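You operate a simulated robot arm through the tools that you are given. There is no shell and no other tool.

You are at the controls of a simulated robot arm. One attempt, no reset.

Task
Bag two limes, press LIME once for each, then press DONE.
Fine: the paper bag on the bench; the other limes stay in the grey tray.

It is judged by the outcome, as a careful person would: the job done as asked, and still so three seconds after it is handed in. It fails if anything else is knocked over, pushed out of place, dropped, spilled or broken.

Robot
A 6-joint arm with a two-finger parallel gripper, fixed in place. Base frame: the origin is at the foot of the arm, x ahead of it, y to its left, z up; the work surface is at about z = 0.863. Readings come in m, degrees, newtons and seconds.
With the tool pointing down near the work surface it reaches from about 0.36 to 0.76 m from the base axis. Its first joint turns from -66.0 to 66.0 degrees. Payload 2.45 kg.
Tool frame: the origin (TCP) lies between the finger pads and is the grasp point; the fingertips stand 0.024 m ahead of it; z points along the fingers, y is the line along which they close. The gripper opens to 0.068 m. The fingers are 0.017 m wide and 0.01 m thick; the gripper's body (0.04 by 0.07 m) begins 0.041 m behind the TCP.
Orientation is that of the tool frame in the base frame, as a unit quaternion [w, x, y, z]. With the fingers straight down and closing along the base's y, the tool's x points along the base's -x, its y along +y and its z along -z.

Tools
- The arm moves only by the tool jog_arm. Its argument "plan" is text: rows parted by semicolons, each of 7 numbers parted by spaces: the turn, a rotation vector about the base's x, y, z in degrees, then the shift along the base's x, y, z in m, then the finger opening in m, from 0 to 0.068. In form: ax ay az dx dy dz jaw; .... A call has 1 to 20 rows; each row is the pose to reach, as a shift and turn from the pose commanded when the call began. A row lasts 0.2 s, in which the tool goes at most 0.05 m and 8.6 degrees; a call with a longer step from one row to the next is refused whole, and so is a gripper value outside its range. Where a pose cannot be reached the arm comes as near as it can. A force on the tool above 60 N (or 10 N above the force at the start of the call, whichever is more), or a blocked arm, ends the call early, and 0.2 s more pass. Each finger travels about 0.108 m/s and halts on what it meets, pressing with about 26 N; the grip force reading is that of the motor and also rises with nothing between the fingers. The clock runs only during rows and for 0.2 s after the last one: add rows that repeat a pose to give the fingers time. It gives the time, the measured TCP pose, the force on the tool (base axes), the opening and the grip force at its end, in the units of the frame above (readings bear some noise), with the torque about the TCP (base axes, N m) and any sound that the robot's microphone picked up.
- Cameras (640 x 400 px; columns grow to the right, rows downward): "scene" is fixed at [0.1658, 0.4155, 1.4779]; the picture's right is [-0.74, -0.67, 0.00], its down [-0.36, 0.40, -0.84] and it looks along [0.57, -0.63, -0.54] (base axes); focal length 318 px, centre (320, 200). "wrist" rides on the gripper at [0.084, 0.011, -0.075] in the tool frame; the picture's right is [-0.13, 0.99, 0.00], its down [-0.60, -0.08, -0.79] and it looks along [-0.79, -0.10, 0.61] (tool axes); focal length 251 px, centre (320, 200). There is no depth. A picture from a camera that has moved, and an enlarged one, comes with that camera's place and axes in the base frame and with its lens. The place of the scene camera against the robot may be out by one fixed shift of up to 0.012 m in any direction.
- get_image(camera): a new picture of that camera. It takes no simulated time.
- close_up(camera, box): a new picture of the part [left, top, right, bottom] of that camera's present view, enlarged. It takes no simulated time.
- close_job(): hands the job in; it is judged then, once.

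Places have to be worked out from the pictures, the camera data and where the tool is seen. Open the gripper and draw the arm clear of the work before you hand the job in, unless the task says otherwise.

The tools are called as name(argument=value, ...) on one line, values as JSON. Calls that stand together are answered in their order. jog_arm: Moves the arm, as the interface text tells. Its arguments: {"type":"object","properties":{"plan":{"type":"string"}},"required":["plan"]} The other tools are called the same way: get_image (camera) takes a picture; close_up (camera, box) takes an enlarged picture of a part of a camera's view; close_job () hands the job in.

At the start:

```text
time_s: 0.0
tool_pos: [0.49, -0.1139, 1.2852]
orientation: [0.0, -0.001, 1.0, 0.0]
contact_force: [-0.2, 0.7, 0.5]
torque: [-0.01, -0.02, -0.01]
finger_gap: 0.0678
grasp_force: 0.1
```

scene: 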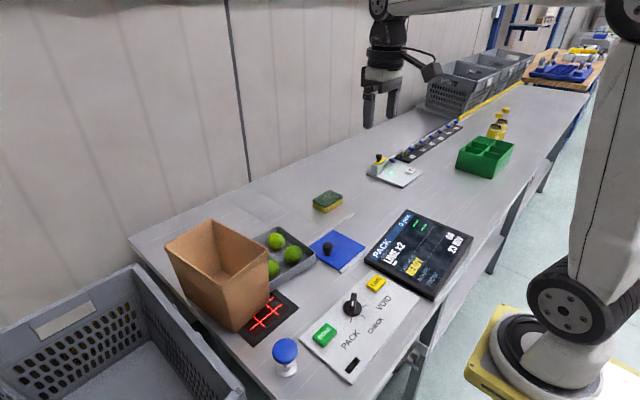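
wrist: 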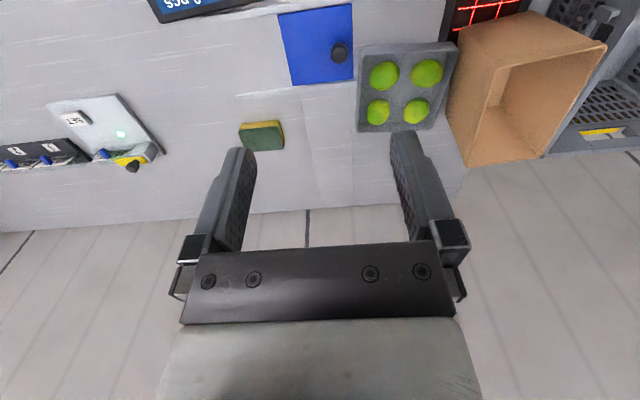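

I see a tray of four limes, a paper bag next to it, and a panel with green, yellow and dark knob controls plus a display. I'll take enlarged views to read everything.

close_up(camera="scene", box=[290, 200, 490, 390])

close_up(camera="scene", box=[150, 180, 350, 380])

close_up(camera="scene", box=[350, 90, 530, 200])

close_up(camera="wrist", box=[340, 0, 640, 190])

```text
2.11 times, centred on (390, 295) of scene
camera zoom: at [0.1658, 0.4155, 1.4779], right [-0.74, -0.67, 0.0], down [-0.36, 0.4, -0.84], along [0.57, -0.63, -0.54], focal length 669 px, centre (173, 0)
```

zoom: 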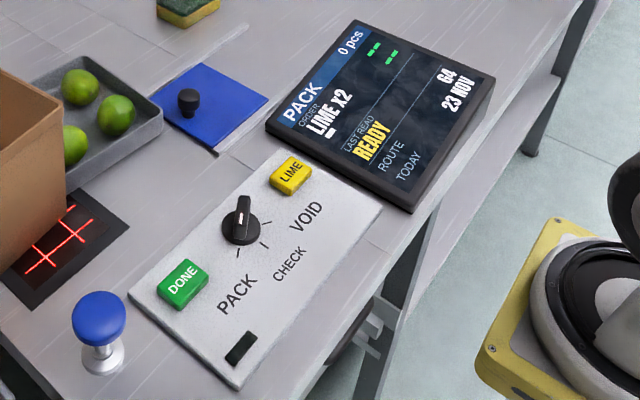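

```text
2.00 times, centred on (250, 280) of scene
camera zoom: at [0.1658, 0.4155, 1.4779], right [-0.74, -0.67, 0.0], down [-0.36, 0.4, -0.84], along [0.57, -0.63, -0.54], focal length 636 px, centre (460, 40)
```

zoom: 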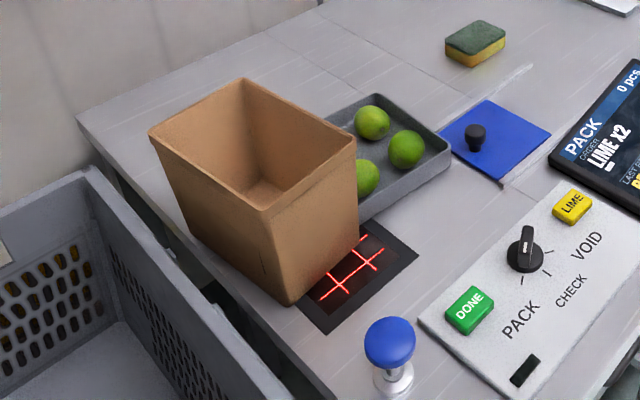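

```text
3.56 times, centred on (440, 145) of scene
camera zoom: at [0.1658, 0.4155, 1.4779], right [-0.74, -0.67, 0.0], down [-0.36, 0.4, -0.84], along [0.57, -0.63, -0.54], focal length 1130 px, centre (-107, 396)
```

zoom: 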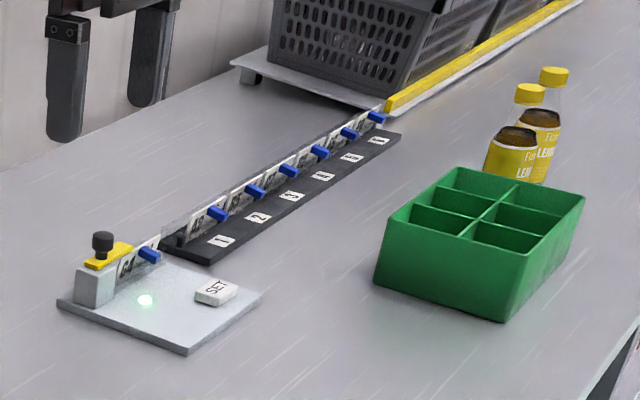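

```text
2.11 times, centred on (490, 95) of wrist
camera zoom: at [0.4052, -0.1036, 1.3605], right [0.13, 0.99, 0.0], down [0.6, -0.08, 0.79], along [0.79, -0.1, -0.61], focal length 529 px, centre (-38, 421)
```

zoom: 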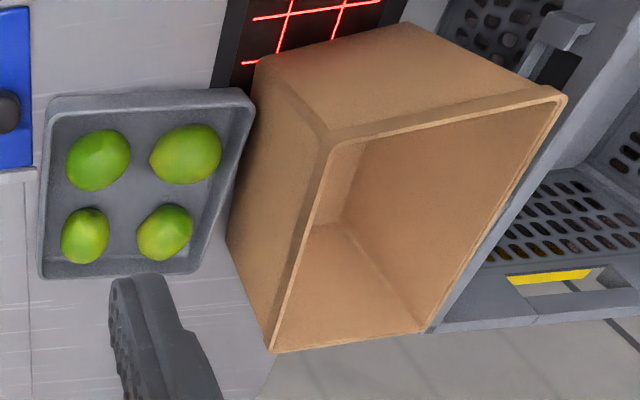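

The panel has a mode knob with PACK / CHECK / VOID, so I need to see which way it points before pressing anything. I'll zoom in on it.

close_up(camera="scene", box=[330, 270, 410, 330])

close_up(camera="scene", box=[300, 310, 400, 390])

close_up(camera="scene", box=[360, 205, 480, 300])

close_up(camera="scene", box=[160, 215, 320, 335])

```text
6.67 times, centred on (370, 300) of scene
camera zoom: at [0.1658, 0.4155, 1.4779], right [-0.74, -0.67, 0.0], down [-0.36, 0.4, -0.84], along [0.57, -0.63, -0.54], focal length 2119 px, centre (-13, -467)
```

zoom: 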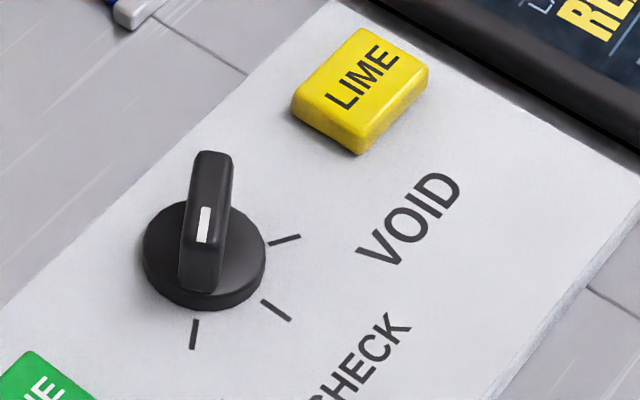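

```text
5.00 times, centred on (350, 350) of scene
camera zoom: at [0.1658, 0.4155, 1.4779], right [-0.74, -0.67, 0.0], down [-0.36, 0.4, -0.84], along [0.57, -0.63, -0.54], focal length 1590 px, centre (170, -550)
```

zoom: 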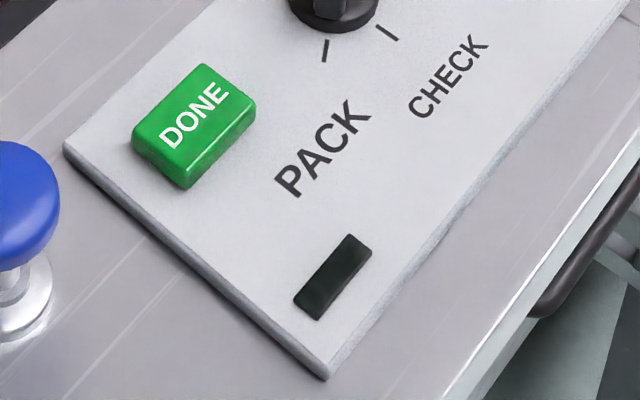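

```text
4.21 times, centred on (420, 252) of scene
camera zoom: at [0.1658, 0.4155, 1.4779], right [-0.74, -0.67, 0.0], down [-0.36, 0.4, -0.84], along [0.57, -0.63, -0.54], focal length 1338 px, centre (-101, -21)
```

zoom: 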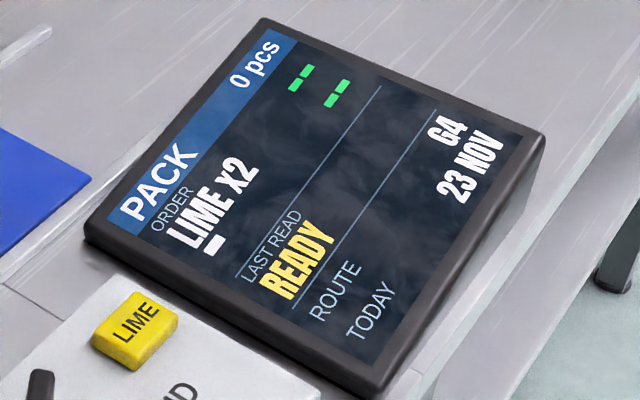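

```text
3.33 times, centred on (240, 275) of scene
camera zoom: at [0.1658, 0.4155, 1.4779], right [-0.74, -0.67, 0.0], down [-0.36, 0.4, -0.84], along [0.57, -0.63, -0.54], focal length 1060 px, centre (587, -50)
```

zoom: 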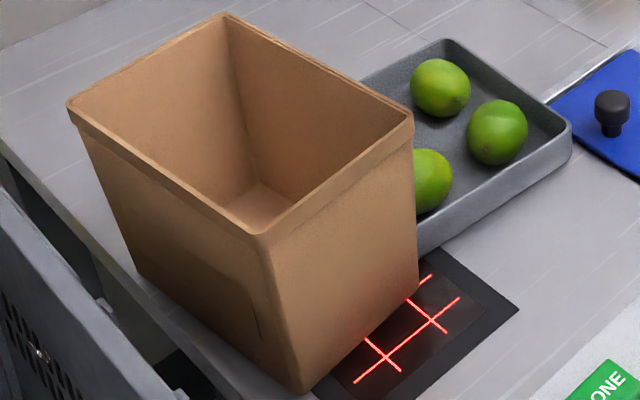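

The knob lines up with the PACK tick, and the screen header reads PACK with 0 pcs and LIME x2. So the mode is already right and I can leave the knob alone. I estimate the two limes furthest from the bag at about (0.654, -0.012) and (0.728, -0.020), and the bag rim at x 0.586–0.767, y 0.11–0.24, z≈1.03. I'll move down towards the near lime for a better wrist view.

jog_arm(plan="0 0 0 0.016 0.012 -0.026 0.064; 0 0 0 0.032 0.025 -0.051 0.064; 0 0 0 0.049 0.037 -0.077 0.064; 0 0 0 0.065 0.05 -0.102 0.064; 0 0 0 0.081 0.062 -0.128 0.064; 0 0 0 0.098 0.074 -0.154 0.064; 0 0 0 0.114 0.087 -0.18 0.064; 0 0 0 0.13 0.099 -0.2 0.064; 0 0 0 0.13 0.099 -0.2 0.064")

get_image(camera="wrist")

get_image(camera="scene")

```text
time_s: 2.0
tool_pos: [0.6188, -0.013, 1.0841]
orientation: [0.001, 0.0, 1.0, 0.0]
contact_force: [-0.2, 0.4, 0.5]
torque: [0.03, 0.04, 0.0]
finger_gap: 0.0641
grasp_force: 0.0
```

```text
taken
camera wrist: at [0.534, -0.0041, 1.1587], right [0.13, 0.99, 0.0], down [0.6, -0.08, 0.79], along [0.79, -0.1, -0.61], focal length 251 px, centre (320, 200)
```

wrist: 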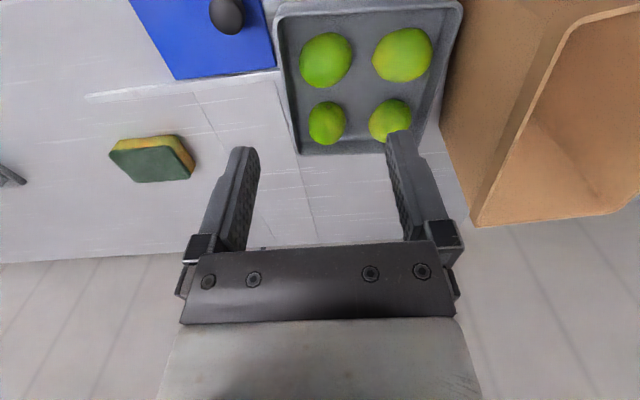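

```text
taken
```

scene: 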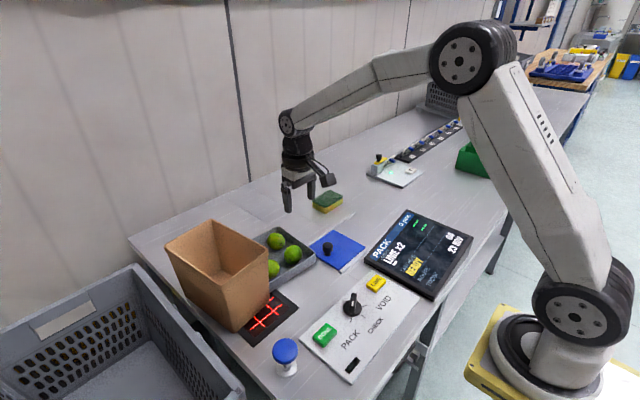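

The gripper is now over the tray. The walls look close to the limes, so I'll zoom in to measure lime size, wall clearance and tray depth before choosing a grip angle.

close_up(camera="wrist", box=[260, 0, 480, 160])

close_up(camera="scene", box=[250, 210, 340, 310])

close_up(camera="scene", box=[260, 130, 360, 220])

```text
2.50 times, centred on (370, 80) of wrist
camera zoom: at [0.534, -0.0041, 1.1587], right [0.13, 0.99, 0.0], down [0.6, -0.08, 0.79], along [0.79, -0.1, -0.61], focal length 629 px, centre (195, 500)
```

zoom: 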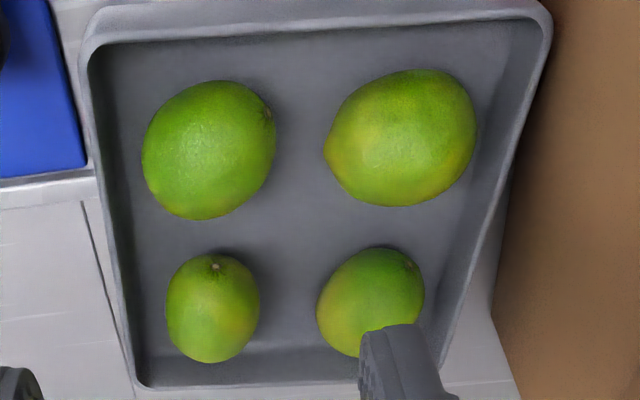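

```text
4.00 times, centred on (295, 260) of scene
camera zoom: at [0.1658, 0.4156, 1.4779], right [-0.74, -0.67, 0.0], down [-0.36, 0.4, -0.84], along [0.57, -0.63, -0.54], focal length 1272 px, centre (420, -40)
```

zoom: 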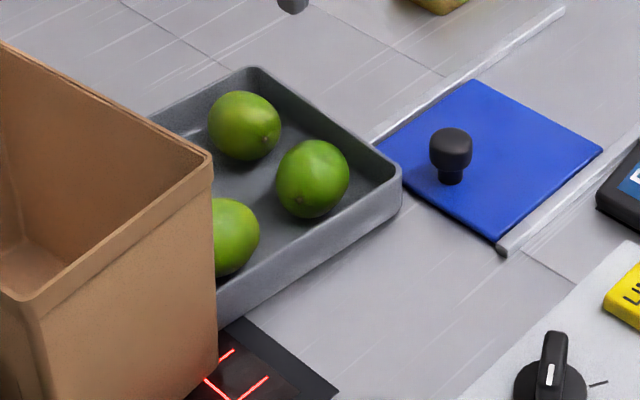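

```text
4.44 times, centred on (310, 175) of scene
camera zoom: at [0.1658, 0.4156, 1.4779], right [-0.74, -0.67, 0.0], down [-0.36, 0.4, -0.84], along [0.57, -0.63, -0.54], focal length 1413 px, centre (364, 311)
```

zoom: 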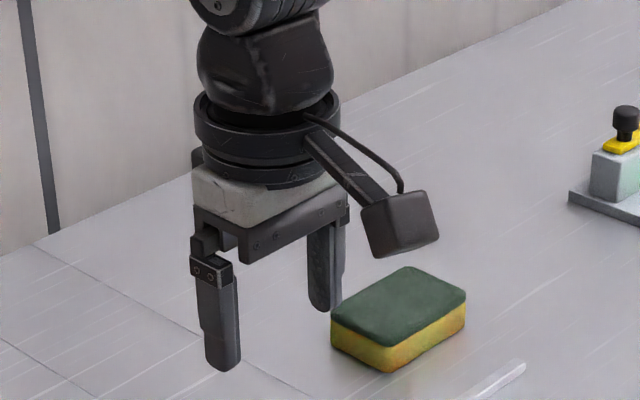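

The limes are about 0.05 m across. Lime A's short axis runs along the tray's corner diagonal, which also gives the most finger clearance: about 5 mm to the walls at a turn of -42°. I'll turn and drop to just above lime A, at (0.6515, -0.0125), then check again.

jog_arm(plan="0 0 -7 0.005 0 -0.02 0.064; 0 0 -14 0.011 0 -0.04 0.064; 0 0 -21 0.016 0.001 -0.06 0.064; 0 0 -28 0.022 0.001 -0.08 0.064; 0 0 -35 0.027 0.001 -0.1 0.064; 0 0 -42 0.0325 0.001 -0.12 0.062; 0 0 -42 0.0325 0.001 -0.12 0.062")

get_image(camera="wrist")

close_up(camera="scene", box=[200, 180, 360, 300])

```text
time_s: 3.6
tool_pos: [0.6514, -0.0106, 0.9642]
orientation: [0.0, 0.358, 0.934, 0.0]
contact_force: [-0.5, 0.6, -0.8]
torque: [-0.02, 0.0, -0.02]
finger_gap: 0.0619
grasp_force: 0.0
```

```text
taken
camera wrist: at [0.5949, 0.0522, 1.0403], right [0.76, 0.65, 0.0], down [0.4, -0.46, 0.79], along [0.52, -0.6, -0.61], focal length 251 px, centre (320, 200)
```

wrist: 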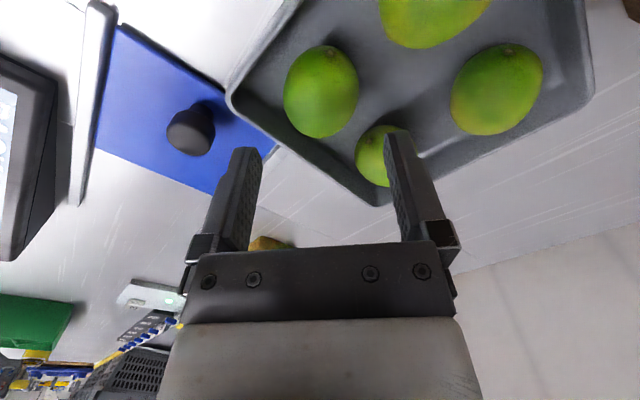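

```text
3.33 times, centred on (280, 240) of scene
camera zoom: at [0.1658, 0.4155, 1.4779], right [-0.74, -0.67, 0.0], down [-0.36, 0.4, -0.84], along [0.57, -0.63, -0.54], focal length 1060 px, centre (453, 67)
```

zoom: 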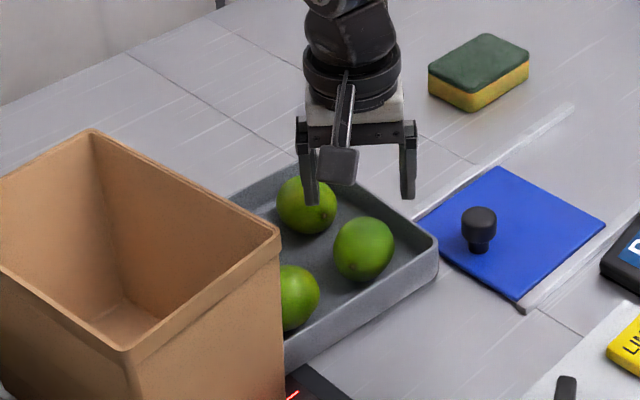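

Lime A is centred between the fingers at column 321, about 0.047–0.05 m across in the closing direction. I'll descend to TCP z≈0.899 with the fingers at 0.062 and check.

jog_arm(plan="0 0 0 0 0 -0.015 0.062; 0 0 0 0 0 -0.03 0.062; 0 0 0 0 0 -0.042 0.062; 0 0 0 0 0 -0.053 0.062; 0 0 0 0 0 -0.064 0.062; 0 0 0 0 0 -0.064 0.062")

get_image(camera="wrist")

close_up(camera="scene", box=[220, 190, 340, 290])

```text
time_s: 5.0
tool_pos: [0.6516, -0.0135, 0.9015]
orientation: [-0.001, 0.358, 0.934, 0.0]
contact_force: [0.3, 0.3, -0.4]
torque: [0.01, -0.03, 0.04]
finger_gap: 0.0623
grasp_force: 0.1
```

```text
taken
camera wrist: at [0.5965, 0.0501, 0.9773], right [0.76, 0.65, 0.0], down [0.4, -0.46, 0.79], along [0.52, -0.6, -0.61], focal length 251 px, centre (320, 200)
```

wrist: 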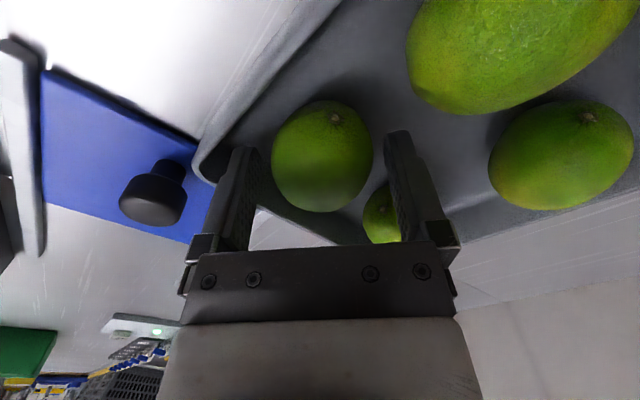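

```text
4.00 times, centred on (280, 240) of scene
camera zoom: at [0.1658, 0.4155, 1.4779], right [-0.74, -0.67, 0.0], down [-0.36, 0.4, -0.84], along [0.57, -0.63, -0.54], focal length 1272 px, centre (480, 40)
```

zoom: 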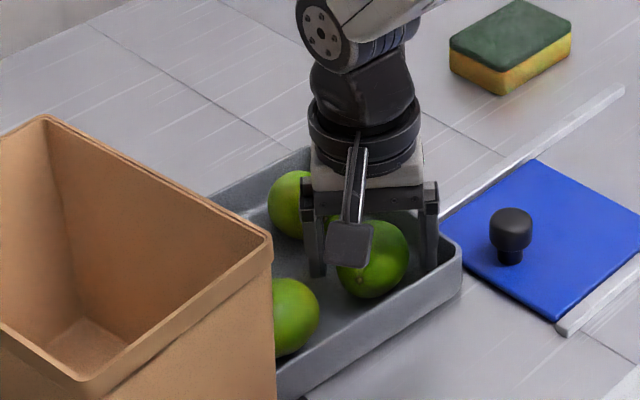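

No contact, and lime A sits between the pads with a gap on both sides. I'll go 4 mm lower, nudge 2 mm towards the camera side, then close and hold.

jog_arm(plan="0 0 0 -0.001 0.001 -0.004 0.062; 0 0 0 -0.001 0.001 -0.004 0.056; 0 0 0 -0.001 0.001 -0.004 0.05; 0 0 0 -0.001 0.001 -0.004 0.04; 0 0 0 -0.001 0.001 -0.004 0.03; 0 0 0 -0.001 0.001 -0.004 0.03; 0 0 0 -0.001 0.001 -0.004 0.03")

get_image(camera="wrist")

```text
time_s: 6.6
tool_pos: [0.652, -0.0114, 0.8969]
orientation: [0.0, 0.358, 0.934, 0.0]
contact_force: [0.4, 0.4, 1.3]
torque: [0.02, -0.02, 0.02]
finger_gap: 0.047
grasp_force: 26.1
```

```text
taken
camera wrist: at [0.5961, 0.0514, 0.9731], right [0.76, 0.65, 0.0], down [0.4, -0.46, 0.79], along [0.52, -0.6, -0.61], focal length 251 px, centre (320, 200)
```

wrist: 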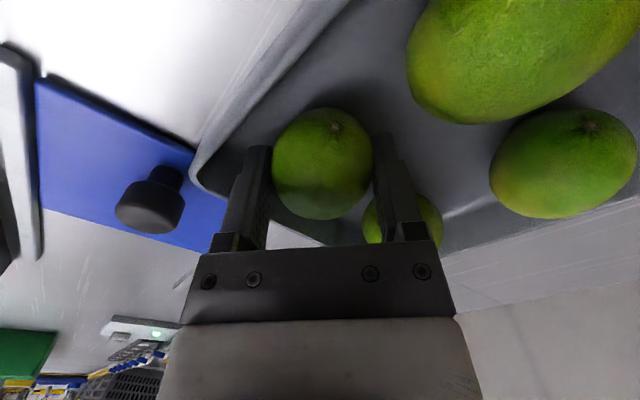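

Lime A is held, with the gap stopped at 0.047 and 26 N of grip. I'll lift straight up well above the bag rim, then turn to about +7° to line up with the bag.

jog_arm(plan="0 0 0 0 0 0.01 0.03; 0 0 0 0 0 0.03 0.03; 0 0 0 0 0 0.06 0.03; 0 0 0 0 0 0.09 0.03; 0 0 0 0 0 0.12 0.03; 0 0 0 0 0 0.15 0.03; 0 0 0 0 0 0.18 0.03; 0 0 0 0 0 0.21 0.03; 0 0 0 0 0 0.235 0.03; 0 0 7 0 0 0.235 0.03; 0 0 14 0 0 0.235 0.03; 0 0 21 0 0 0.235 0.03; 0 0 28 0 0 0.235 0.03; 0 0 35 0 0 0.235 0.03; 0 0 42 0 0 0.235 0.03; 0 0 49 0 0 0.235 0.03; 0 0 49 0 0 0.235 0.03")

get_image(camera="wrist")

get_image(camera="scene")

```text
time_s: 10.2
tool_pos: [0.6521, -0.0132, 1.1318]
orientation: [0.001, -0.062, 0.998, 0.0]
contact_force: [0.0, -0.3, -1.2]
torque: [-0.01, -0.01, 0.0]
finger_gap: 0.0468
grasp_force: 26.2
```

```text
taken
camera wrist: at [0.5659, -0.0136, 1.2074], right [0.0, 1.0, 0.0], down [0.61, 0.0, 0.79], along [0.79, 0.0, -0.61], focal length 251 px, centre (320, 200)
```

wrist: 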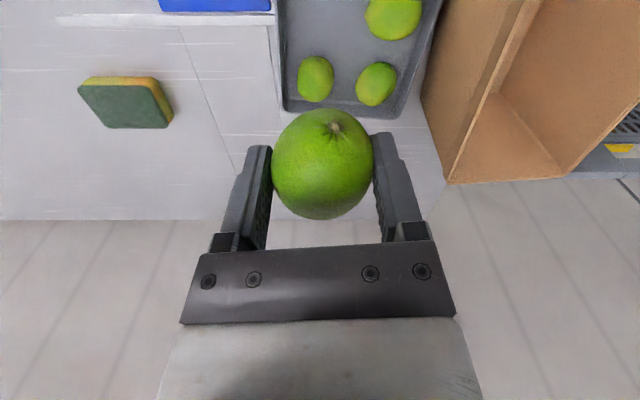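

```text
taken
```

scene: 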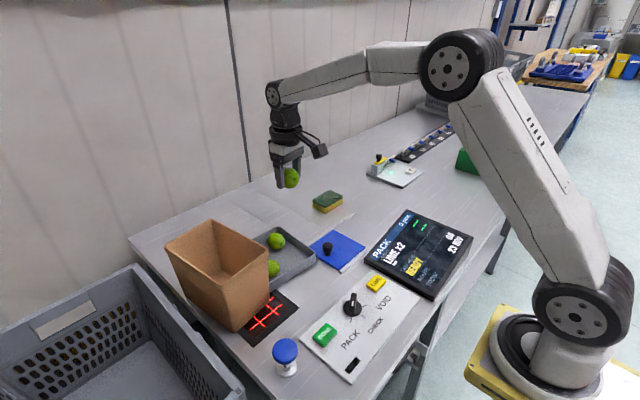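

Lime A is held cleanly. I'll zoom in on the bag rim from here to place it accurately before carrying the lime over.

close_up(camera="wrist", box=[420, 0, 640, 190])

close_up(camera="scene", box=[150, 210, 290, 340])

```text
2.11 times, centred on (530, 95) of wrist
camera zoom: at [0.5659, -0.0136, 1.2074], right [0.0, 1.0, 0.0], down [0.61, 0.0, 0.79], along [0.79, 0.0, -0.61], focal length 529 px, centre (-122, 421)
```

zoom: 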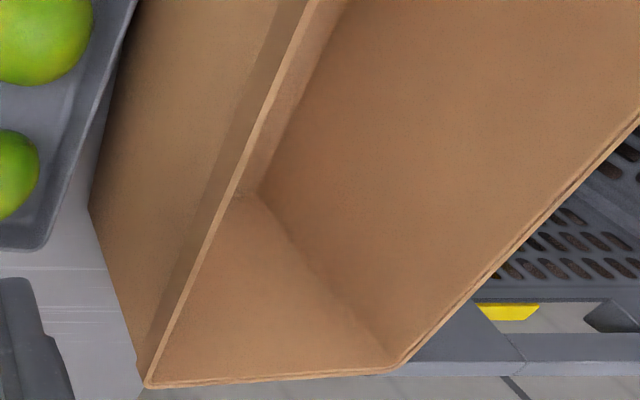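

```text
3.08 times, centred on (220, 275) of scene
camera zoom: at [0.1659, 0.4155, 1.4779], right [-0.74, -0.67, 0.0], down [-0.36, 0.4, -0.84], along [0.57, -0.63, -0.54], focal length 978 px, centre (628, -31)
```

zoom: 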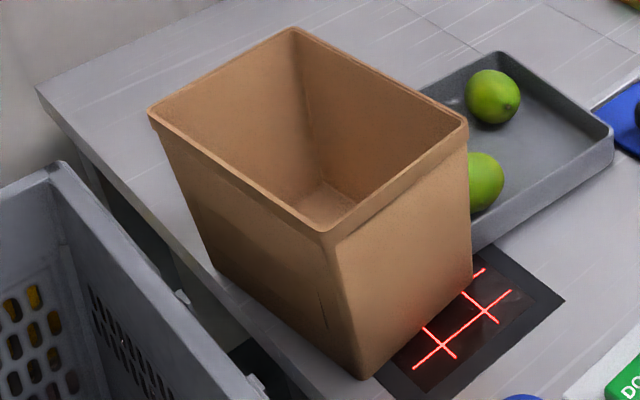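

The rim works out to about 6.7° of rotation, its midline at y≈0.174 for x≈0.70, a width of about 0.117 and a top at z≈1.03. I'll carry the lime across at height to (0.705, 0.1745) and check alignment.

jog_arm(plan="0 0 0 0.008 0.028 0 0.03; 0 0 0 0.017 0.06 0 0.03; 0 0 0 0.026 0.093 0 0.03; 0 0 0 0.036 0.126 0 0.03; 0 0 0 0.045 0.158 0 0.03; 0 0 0 0.053 0.188 0 0.03; 0 0 0 0.053 0.188 0 0.03")

get_image(camera="wrist")

close_up(camera="scene", box=[130, 140, 330, 340])

```text
time_s: 11.8
tool_pos: [0.7039, 0.1758, 1.1326]
orientation: [0.0, -0.061, 0.998, 0.0]
contact_force: [0.4, -0.2, -0.7]
torque: [0.01, 0.01, 0.03]
finger_gap: 0.0471
grasp_force: 26.1
```

```text
taken
camera wrist: at [0.6177, 0.1747, 1.2083], right [0.01, 1.0, 0.0], down [0.61, 0.0, 0.79], along [0.79, -0.01, -0.61], focal length 251 px, centre (320, 200)
```

wrist: 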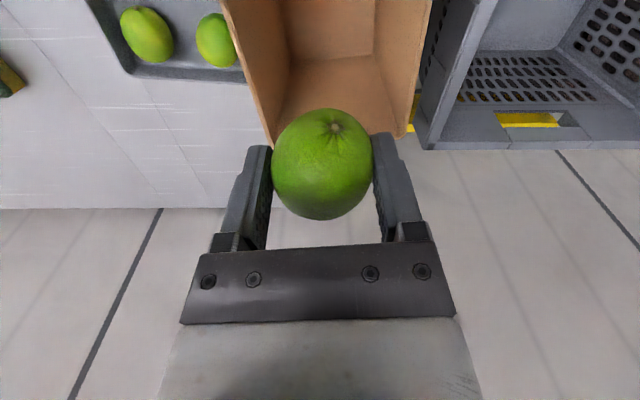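

```text
2.00 times, centred on (230, 240) of scene
camera zoom: at [0.1658, 0.4156, 1.4779], right [-0.74, -0.67, 0.0], down [-0.36, 0.4, -0.84], along [0.57, -0.63, -0.54], focal length 636 px, centre (500, 120)
```

zoom: 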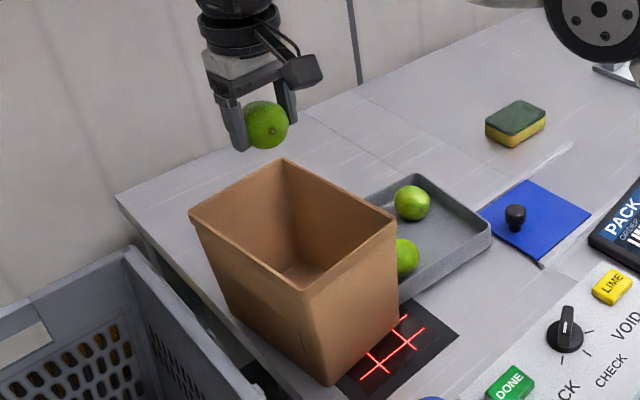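

From directly above, the bag midline is at y≈0.181 here, so I'll shift 5 mm in +y. Then I'll lower partway to z≈1.03 and check the clearance around the fingers and camera.

jog_arm(plan="0 0 0 0.001 0.0055 -0.01 0.03; 0 0 0 0.001 0.0055 -0.035 0.03; 0 0 0 0.001 0.0055 -0.06 0.03; 0 0 0 0.001 0.0055 -0.085 0.03; 0 0 0 0.001 0.0055 -0.1 0.03; 0 0 0 0.001 0.0055 -0.1 0.03")

get_image(camera="wrist")

close_up(camera="scene", box=[130, 160, 310, 340])

```text
time_s: 13.2
tool_pos: [0.707, 0.1779, 1.0335]
orientation: [0.0, -0.061, 0.998, -0.001]
contact_force: [0.2, 0.2, -0.6]
torque: [0.01, -0.01, 0.01]
finger_gap: 0.0471
grasp_force: 25.9
```

```text
taken
camera wrist: at [0.6216, 0.1778, 1.1083], right [0.01, 1.0, 0.0], down [0.61, 0.0, 0.79], along [0.79, -0.01, -0.61], focal length 251 px, centre (320, 200)
```

wrist: 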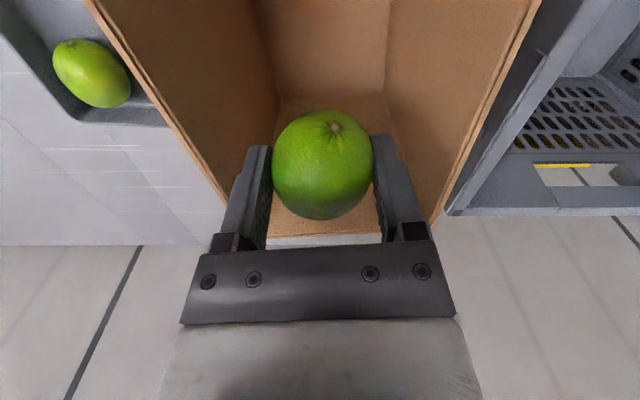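

```text
2.22 times, centred on (220, 250) of scene
camera zoom: at [0.1659, 0.4155, 1.4779], right [-0.74, -0.67, 0.0], down [-0.36, 0.4, -0.84], along [0.57, -0.63, -0.54], focal length 706 px, centre (542, 89)
```

zoom: 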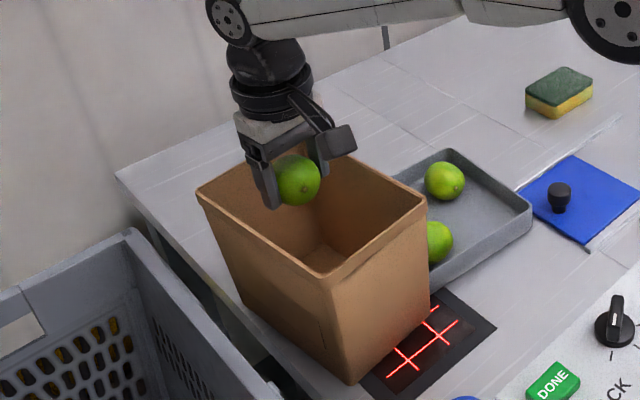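

The lime is inside the rim line and the bag midline is about 5 mm further in +y. I'll shift by that, add 5 mm in +x to keep the camera clear of the near rim, and lower to z≈0.97.

jog_arm(plan="0 0 0 0.003 0.005 0 0.03; 0 0 0 0.005 0.005 -0.015 0.03; 0 0 0 0.005 0.005 -0.03 0.03; 0 0 0 0.005 0.005 -0.045 0.03; 0 0 0 0.005 0.005 -0.06 0.03; 0 0 0 0.005 0.005 -0.06 0.03")

get_image(camera="wrist")

close_up(camera="scene", box=[150, 180, 310, 340])

```text
time_s: 14.6
tool_pos: [0.7084, 0.1854, 0.9703]
orientation: [-0.001, -0.061, 0.998, 0.0]
contact_force: [-0.3, -0.1, -0.2]
torque: [-0.03, 0.0, 0.0]
finger_gap: 0.0469
grasp_force: 26.2
```

```text
taken
camera wrist: at [0.6241, 0.1848, 1.0457], right [0.01, 1.0, 0.0], down [0.61, 0.0, 0.79], along [0.79, -0.01, -0.61], focal length 251 px, centre (320, 200)
```

wrist: 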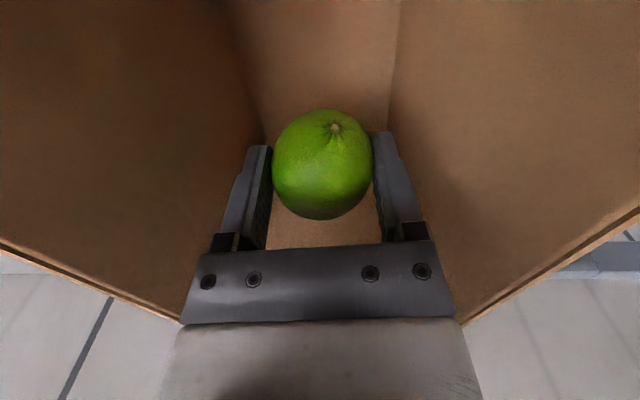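

```text
2.50 times, centred on (230, 260) of scene
camera zoom: at [0.1659, 0.4155, 1.4779], right [-0.74, -0.67, 0.0], down [-0.36, 0.4, -0.84], along [0.57, -0.63, -0.54], focal length 795 px, centre (545, 50)
```

zoom: 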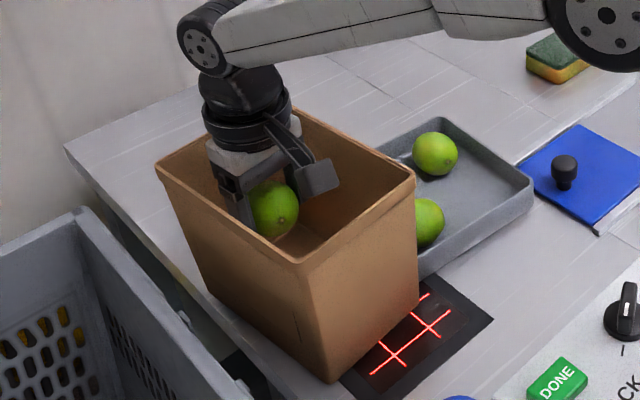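

The lime is well centred in the bag with clear margins on every side. I'll go 2 cm lower, open the fingers modestly to release, wait, then look.

jog_arm(plan="0 0 0 0 0 -0.01 0.03; 0 0 0 0 0 -0.02 0.03; 0 0 0 0 0 -0.02 0.03; 0 0 0 0 0 -0.02 0.05; 0 0 0 0 0 -0.02 0.06; 0 0 0 0 0 -0.02 0.06; 0 0 0 0 0 -0.02 0.06; 0 0 0 0 0 -0.02 0.06")

get_image(camera="wrist")

```text
time_s: 16.4
tool_pos: [0.7091, 0.1851, 0.9511]
orientation: [0.0, -0.061, 0.998, 0.0]
contact_force: [-1.0, 0.0, -0.2]
torque: [0.04, -0.01, 0.02]
finger_gap: 0.0601
grasp_force: 0.1
```

```text
taken
camera wrist: at [0.6242, 0.1846, 1.0264], right [0.01, 1.0, 0.0], down [0.61, 0.0, 0.79], along [0.79, -0.01, -0.61], focal length 251 px, centre (320, 200)
```

wrist: 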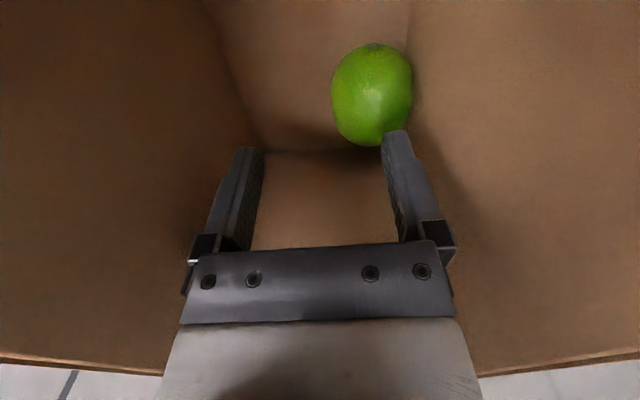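

Lime 1 is resting on the bag floor. I'll rise straight out, then travel back over the tray at height and align with lime C.

jog_arm(plan="0 0 0 0 0 0.01 0.06; 0 0 0 0 0 0.03 0.06; 0 0 0 0 0 0.06 0.06; 0 0 0 0 0 0.09 0.06; 0 0 0 0 0 0.12 0.06; 0 0 0 0 0 0.15 0.06; 0 0 0 0 0 0.18 0.06; 0 0 0 -0.002 -0.03 0.18 0.06; 0 0 -3 -0.004 -0.06 0.18 0.06; 0 0 -6 -0.007 -0.09 0.18 0.06; 0 0 -9 -0.01 -0.12 0.175 0.06; 0 0 -12 -0.013 -0.15 0.165 0.06; 0 0 -12 -0.016 -0.18 0.15 0.06; 0 0 -12 -0.016 -0.204 0.13 0.06; 0 0 -12 -0.016 -0.204 0.13 0.06")

get_image(camera="wrist")

get_image(camera="scene")

```text
time_s: 19.6
tool_pos: [0.6928, -0.0204, 1.0824]
orientation: [0.001, 0.042, 0.999, -0.001]
contact_force: [-1.7, 0.2, -0.1]
torque: [0.02, -0.01, 0.03]
finger_gap: 0.06
grasp_force: 0.2
```

```text
taken
camera wrist: at [0.6098, -0.0021, 1.1578], right [0.21, 0.98, 0.0], down [0.59, -0.13, 0.79], along [0.77, -0.17, -0.61], focal length 251 px, centre (320, 200)
```

wrist: 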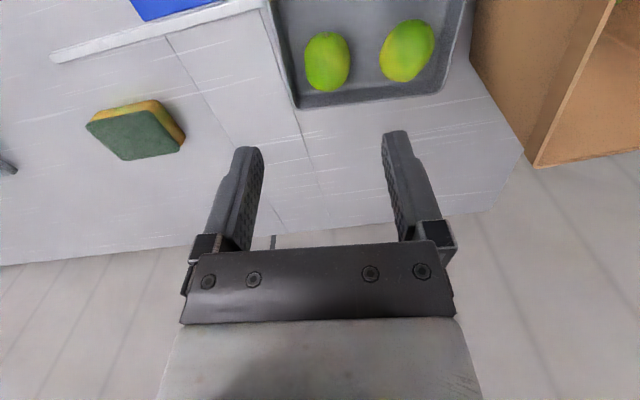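

```text
taken
```

scene: 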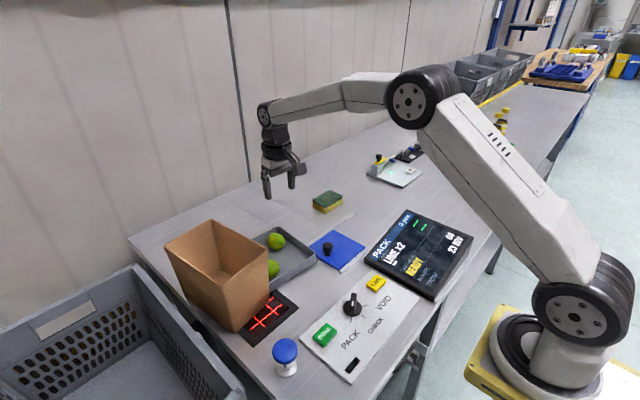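

close_up(camera="wrist", box=[260, 0, 480, 130])

```text
2.91 times, centred on (370, 65) of wrist
camera zoom: at [0.6098, -0.0021, 1.1578], right [0.21, 0.98, 0.0], down [0.59, -0.13, 0.79], along [0.77, -0.17, -0.61], focal length 731 px, centre (174, 593)
```

zoom: 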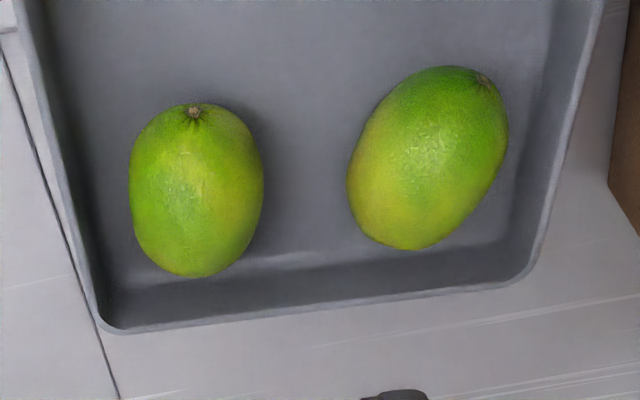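

Lime C's centre computes to about (0.726, -0.019), 0.047 m wide across the fingers, with its long axis along the tool x. The wall is about 0.0416 m away, so a 0.056 opening fits. I'll move to just above it and check.

jog_arm(plan="0 0 0 0.011 0.0005 -0.03 0.056; 0 0 0 0.022 0.001 -0.06 0.056; 0 0 0 0.033 0.001 -0.09 0.056; 0 0 0 0.033 0.001 -0.117 0.056; 0 0 0 0.033 0.001 -0.117 0.056")

get_image(camera="wrist")

close_up(camera="wrist", box=[220, 20, 420, 160])

```text
time_s: 20.8
tool_pos: [0.7268, -0.0169, 0.9641]
orientation: [0.001, 0.043, 0.999, 0.0]
contact_force: [-0.7, 0.1, -0.1]
torque: [-0.03, -0.02, 0.04]
finger_gap: 0.0562
grasp_force: 0.1
```

```text
taken
camera wrist: at [0.6435, -0.0006, 1.0394], right [0.21, 0.98, 0.0], down [0.59, -0.13, 0.79], along [0.78, -0.17, -0.61], focal length 251 px, centre (320, 200)
```

wrist: 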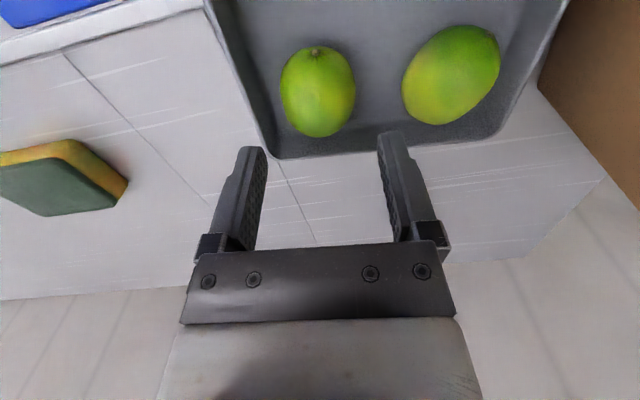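

```text
2.86 times, centred on (320, 90) of wrist
camera zoom: at [0.6435, -0.0006, 1.0394], right [0.21, 0.98, 0.0], down [0.59, -0.13, 0.79], along [0.78, -0.17, -0.61], focal length 718 px, centre (320, 514)
```

zoom: 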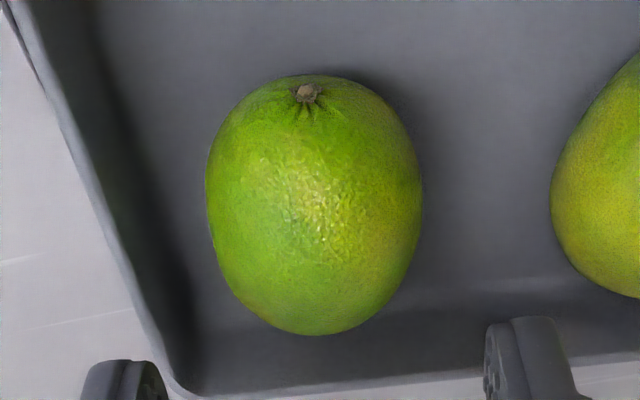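

Lime C is within about 1 mm of the finger centre plane, and the wall clearance looks like at least 4 mm. I'll descend to TCP z≈0.902 and check.

jog_arm(plan="0 0 0 -0.001 0 -0.015 0.056; 0 0 0 -0.001 0 -0.03 0.056; 0 0 0 -0.001 0 -0.042 0.056; 0 0 0 -0.001 0 -0.053 0.056; 0 0 0 -0.001 0 -0.062 0.056; 0 0 0 -0.001 0 -0.062 0.056")

get_image(camera="wrist")

close_up(camera="scene", box=[220, 190, 340, 290])

```text
time_s: 22.2
tool_pos: [0.7259, -0.0176, 0.9038]
orientation: [0.0, 0.044, 0.999, -0.001]
contact_force: [-0.5, 0.5, -0.2]
torque: [-0.04, -0.02, 0.04]
finger_gap: 0.0557
grasp_force: 0.0
```

```text
taken
camera wrist: at [0.642, 0.0003, 0.979], right [0.21, 0.98, 0.0], down [0.59, -0.13, 0.79], along [0.77, -0.17, -0.61], focal length 251 px, centre (320, 200)
```

wrist: 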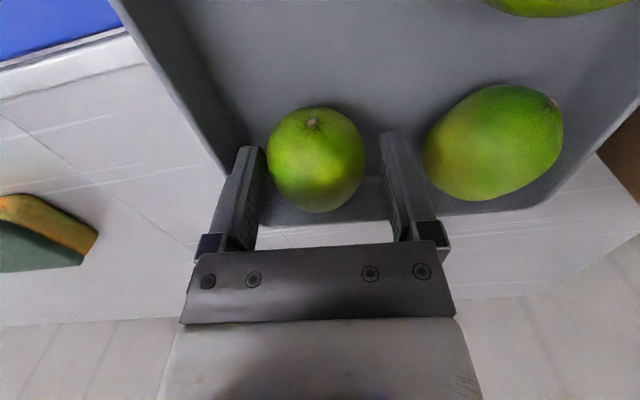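

```text
4.00 times, centred on (280, 240) of scene
camera zoom: at [0.1658, 0.4155, 1.4779], right [-0.74, -0.67, 0.0], down [-0.36, 0.4, -0.84], along [0.57, -0.63, -0.54], focal length 1272 px, centre (480, 40)
```

zoom: 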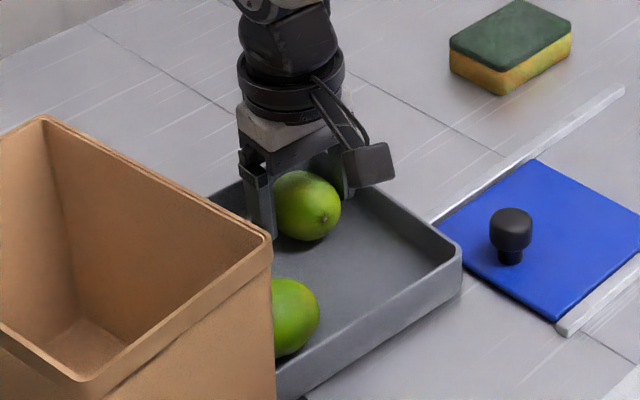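

The fingers straddle lime C with no contact force. I'll go 3 mm lower, shift 1 mm towards the lime's centre, close and hold.

jog_arm(plan="0 0 0 0 -0.001 -0.003 0.056; 0 0 0 0 -0.001 -0.003 0.052; 0 0 0 0 -0.001 -0.003 0.045; 0 0 0 0 -0.001 -0.003 0.036; 0 0 0 0 -0.001 -0.003 0.03; 0 0 0 0 -0.001 -0.003 0.03; 0 0 0 0 -0.001 -0.003 0.03")

get_image(camera="wrist")

```text
time_s: 23.8
tool_pos: [0.7258, -0.0168, 0.8998]
orientation: [0.0, 0.044, 0.999, 0.0]
contact_force: [0.5, 0.4, 0.4]
torque: [0.01, 0.0, 0.01]
finger_gap: 0.0464
grasp_force: 25.8
```

```text
taken
camera wrist: at [0.6421, -0.0009, 0.9758], right [0.21, 0.98, 0.0], down [0.59, -0.13, 0.79], along [0.77, -0.17, -0.61], focal length 251 px, centre (320, 200)
```

wrist: 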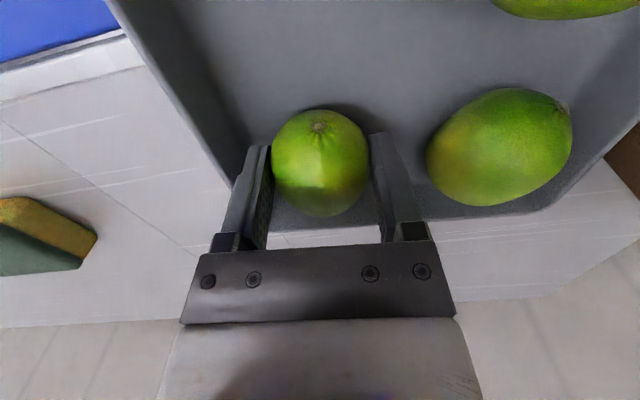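

Lime C is held with a 0.046 gap and 26 N of grip. I'll lift straight up, then carry it over the bag at height while turning back to the bag's alignment.

jog_arm(plan="0 0 0 0 0 0.01 0.03; 0 0 0 0 0 0.03 0.03; 0 0 0 0 0 0.06 0.03; 0 0 0 0 0 0.09 0.03; 0 0 0 0 0 0.12 0.03; 0 0 0 0 0 0.15 0.03; 0 0 0 0 0 0.18 0.03; 0 0 0 0 0 0.21 0.03; 0 0 0 0 0 0.232 0.03; 0 0 2 -0.002 0.028 0.232 0.03; 0 0 4 -0.005 0.06 0.232 0.03; 0 0 6 -0.008 0.092 0.232 0.03; 0 0 8 -0.011 0.124 0.232 0.03; 0 0 10 -0.014 0.154 0.232 0.03; 0 0 12 -0.017 0.182 0.232 0.03; 0 0 12 -0.0185 0.2 0.232 0.03; 0 0 12 -0.0185 0.2 0.232 0.03")

get_image(camera="wrist")

get_image(camera="scene")

```text
time_s: 27.4
tool_pos: [0.7079, 0.1824, 1.1305]
orientation: [0.001, -0.062, 0.998, 0.0]
contact_force: [0.4, -0.1, -0.1]
torque: [-0.03, 0.0, -0.01]
finger_gap: 0.0462
grasp_force: 26.3
```

```text
taken
camera wrist: at [0.6223, 0.1822, 1.2069], right [0.01, 1.0, 0.0], down [0.61, 0.0, 0.79], along [0.79, -0.01, -0.61], focal length 251 px, centre (320, 200)
```

wrist: 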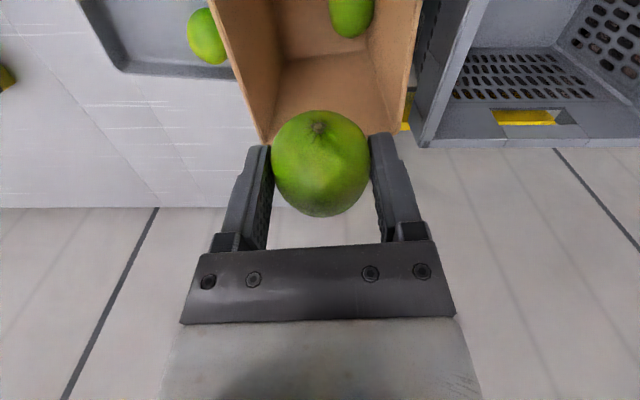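

```text
taken
```

scene: 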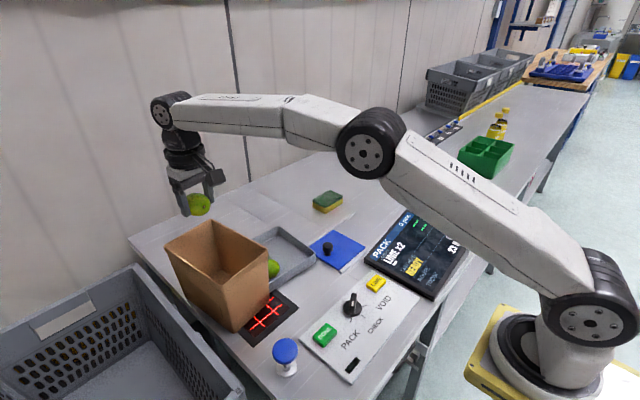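

The fingers are centred over the bag and lime 1 is visible on its floor. I'll lower along the same line as before to z≈0.965, release gently and wait.

jog_arm(plan="0 0 0 0.001 0.001 -0.02 0.03; 0 0 0 0.001 0.002 -0.05 0.03; 0 0 0 0.002 0.002 -0.075 0.03; 0 0 0 0.002 0.002 -0.1 0.03; 0 0 0 0.002 0.002 -0.12 0.03; 0 0 0 0.002 0.002 -0.14 0.03; 0 0 0 0.002 0.002 -0.155 0.03; 0 0 0 0.002 0.002 -0.167 0.03; 0 0 0 0.002 0.002 -0.167 0.03; 0 0 0 0.002 0.002 -0.167 0.05; 0 0 0 0.002 0.002 -0.167 0.06; 0 0 0 0.002 0.002 -0.167 0.06; 0 0 0 0.002 0.002 -0.167 0.06; 0 0 0 0.002 0.002 -0.167 0.06")

get_image(camera="wrist")

close_up(camera="scene", box=[150, 180, 310, 340])

```text
time_s: 30.4
tool_pos: [0.7078, 0.1829, 0.9656]
orientation: [0.0, -0.061, 0.998, -0.001]
contact_force: [0.9, 0.6, -0.7]
torque: [0.04, 0.01, 0.01]
finger_gap: 0.06
grasp_force: 0.1
```

```text
taken
camera wrist: at [0.624, 0.1828, 1.0405], right [0.01, 1.0, 0.0], down [0.61, 0.0, 0.79], along [0.79, -0.01, -0.61], focal length 251 px, centre (320, 200)
```

wrist: 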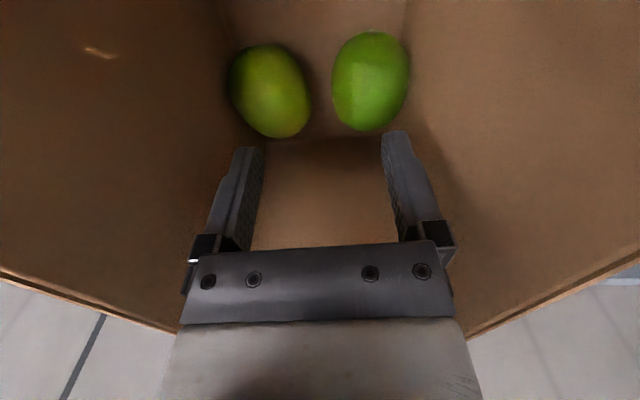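

```text
2.50 times, centred on (230, 260) of scene
camera zoom: at [0.1658, 0.4155, 1.4779], right [-0.74, -0.67, 0.0], down [-0.36, 0.4, -0.84], along [0.57, -0.63, -0.54], focal length 795 px, centre (545, 50)
```

zoom: 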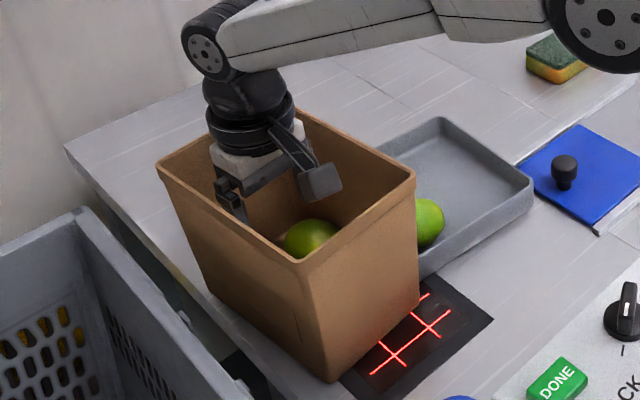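

Both limes are on the bag floor, and the bag hasn't moved. I'll rise straight out, close the fingers, and travel at height to above the LIME button, roughly (0.43, -0.085).

jog_arm(plan="0 0 0 0 0 0.01 0.06; 0 0 0 0 0 0.04 0.06; 0 0 0 0 0 0.075 0.06; 0 0 0 0 0 0.11 0.06; 0 0 0 0 0 0.14 0.06; 0 0 0 0 0 0.165 0.06; 0 0 0 -0.02 -0.02 0.165 0.06; 0 0 -2 -0.045 -0.045 0.165 0.04; 0 0 -4 -0.075 -0.075 0.165 0.02; 0 0 -6 -0.105 -0.105 0.165 0; 0 0 -7 -0.135 -0.135 0.165 0; 0 0 -7 -0.165 -0.165 0.16 0; 0 0 -7 -0.195 -0.195 0.15 0; 0 0 -7 -0.225 -0.225 0.14 0; 0 0 -7 -0.25 -0.25 0.13 0; 0 0 -7 -0.27 -0.269 0.12 0; 0 0 -7 -0.27 -0.269 0.12 0")

get_image(camera="wrist")

get_image(camera="scene")

```text
time_s: 34.0
tool_pos: [0.4412, -0.0856, 1.0825]
orientation: [0.0, -0.001, 1.0, 0.0]
contact_force: [-0.3, -0.3, 0.4]
torque: [-0.02, -0.01, -0.02]
finger_gap: 0.0
grasp_force: 23.6
```

```text
taken
camera wrist: at [0.3565, -0.076, 1.1581], right [0.13, 0.99, 0.0], down [0.6, -0.08, 0.79], along [0.79, -0.1, -0.61], focal length 251 px, centre (320, 200)
```

wrist: 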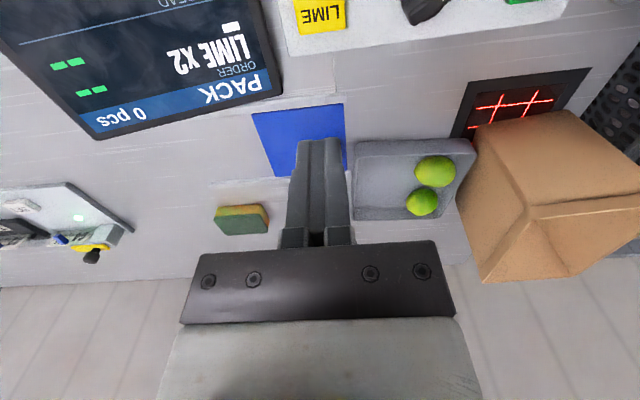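

```text
taken
```

scene: 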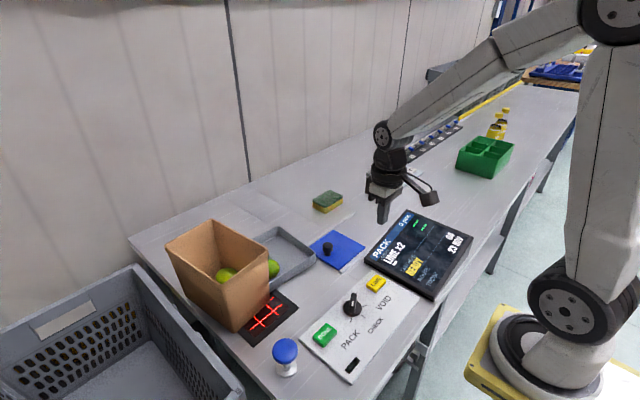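

The LIME button shows directly below, near (0.435, -0.085). I'll zoom in to get its exact centre and height.

close_up(camera="wrist", box=[270, 0, 430, 100])

close_up(camera="scene", box=[330, 200, 470, 320])

```text
4.00 times, centred on (350, 50) of wrist
camera zoom: at [0.3565, -0.076, 1.1581], right [0.13, 0.99, 0.0], down [0.6, -0.08, 0.79], along [0.79, -0.1, -0.61], focal length 1006 px, centre (200, 800)
```

zoom: 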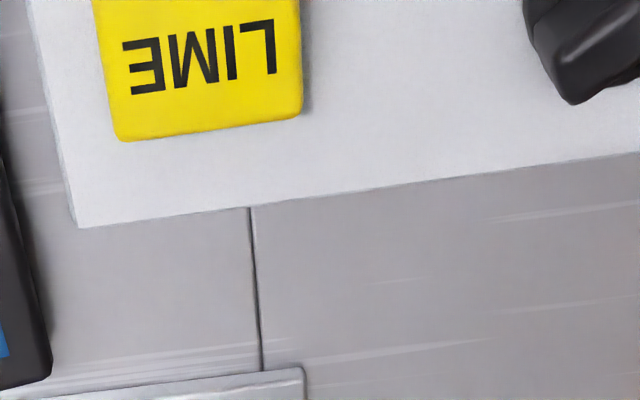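

```text
3.33 times, centred on (400, 260) of scene
camera zoom: at [0.1658, 0.4155, 1.4779], right [-0.74, -0.67, 0.0], down [-0.36, 0.4, -0.84], along [0.57, -0.63, -0.54], focal length 1060 px, centre (53, 0)
```

zoom: 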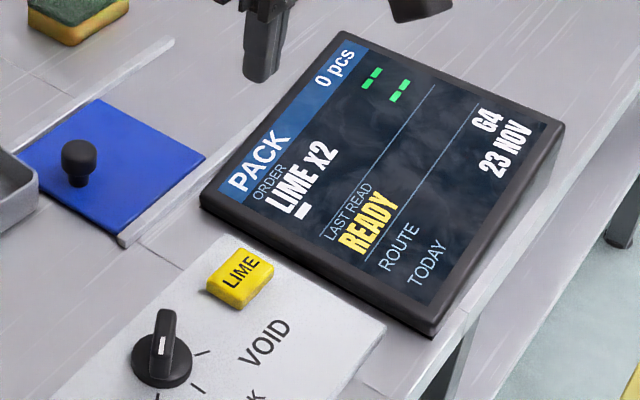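

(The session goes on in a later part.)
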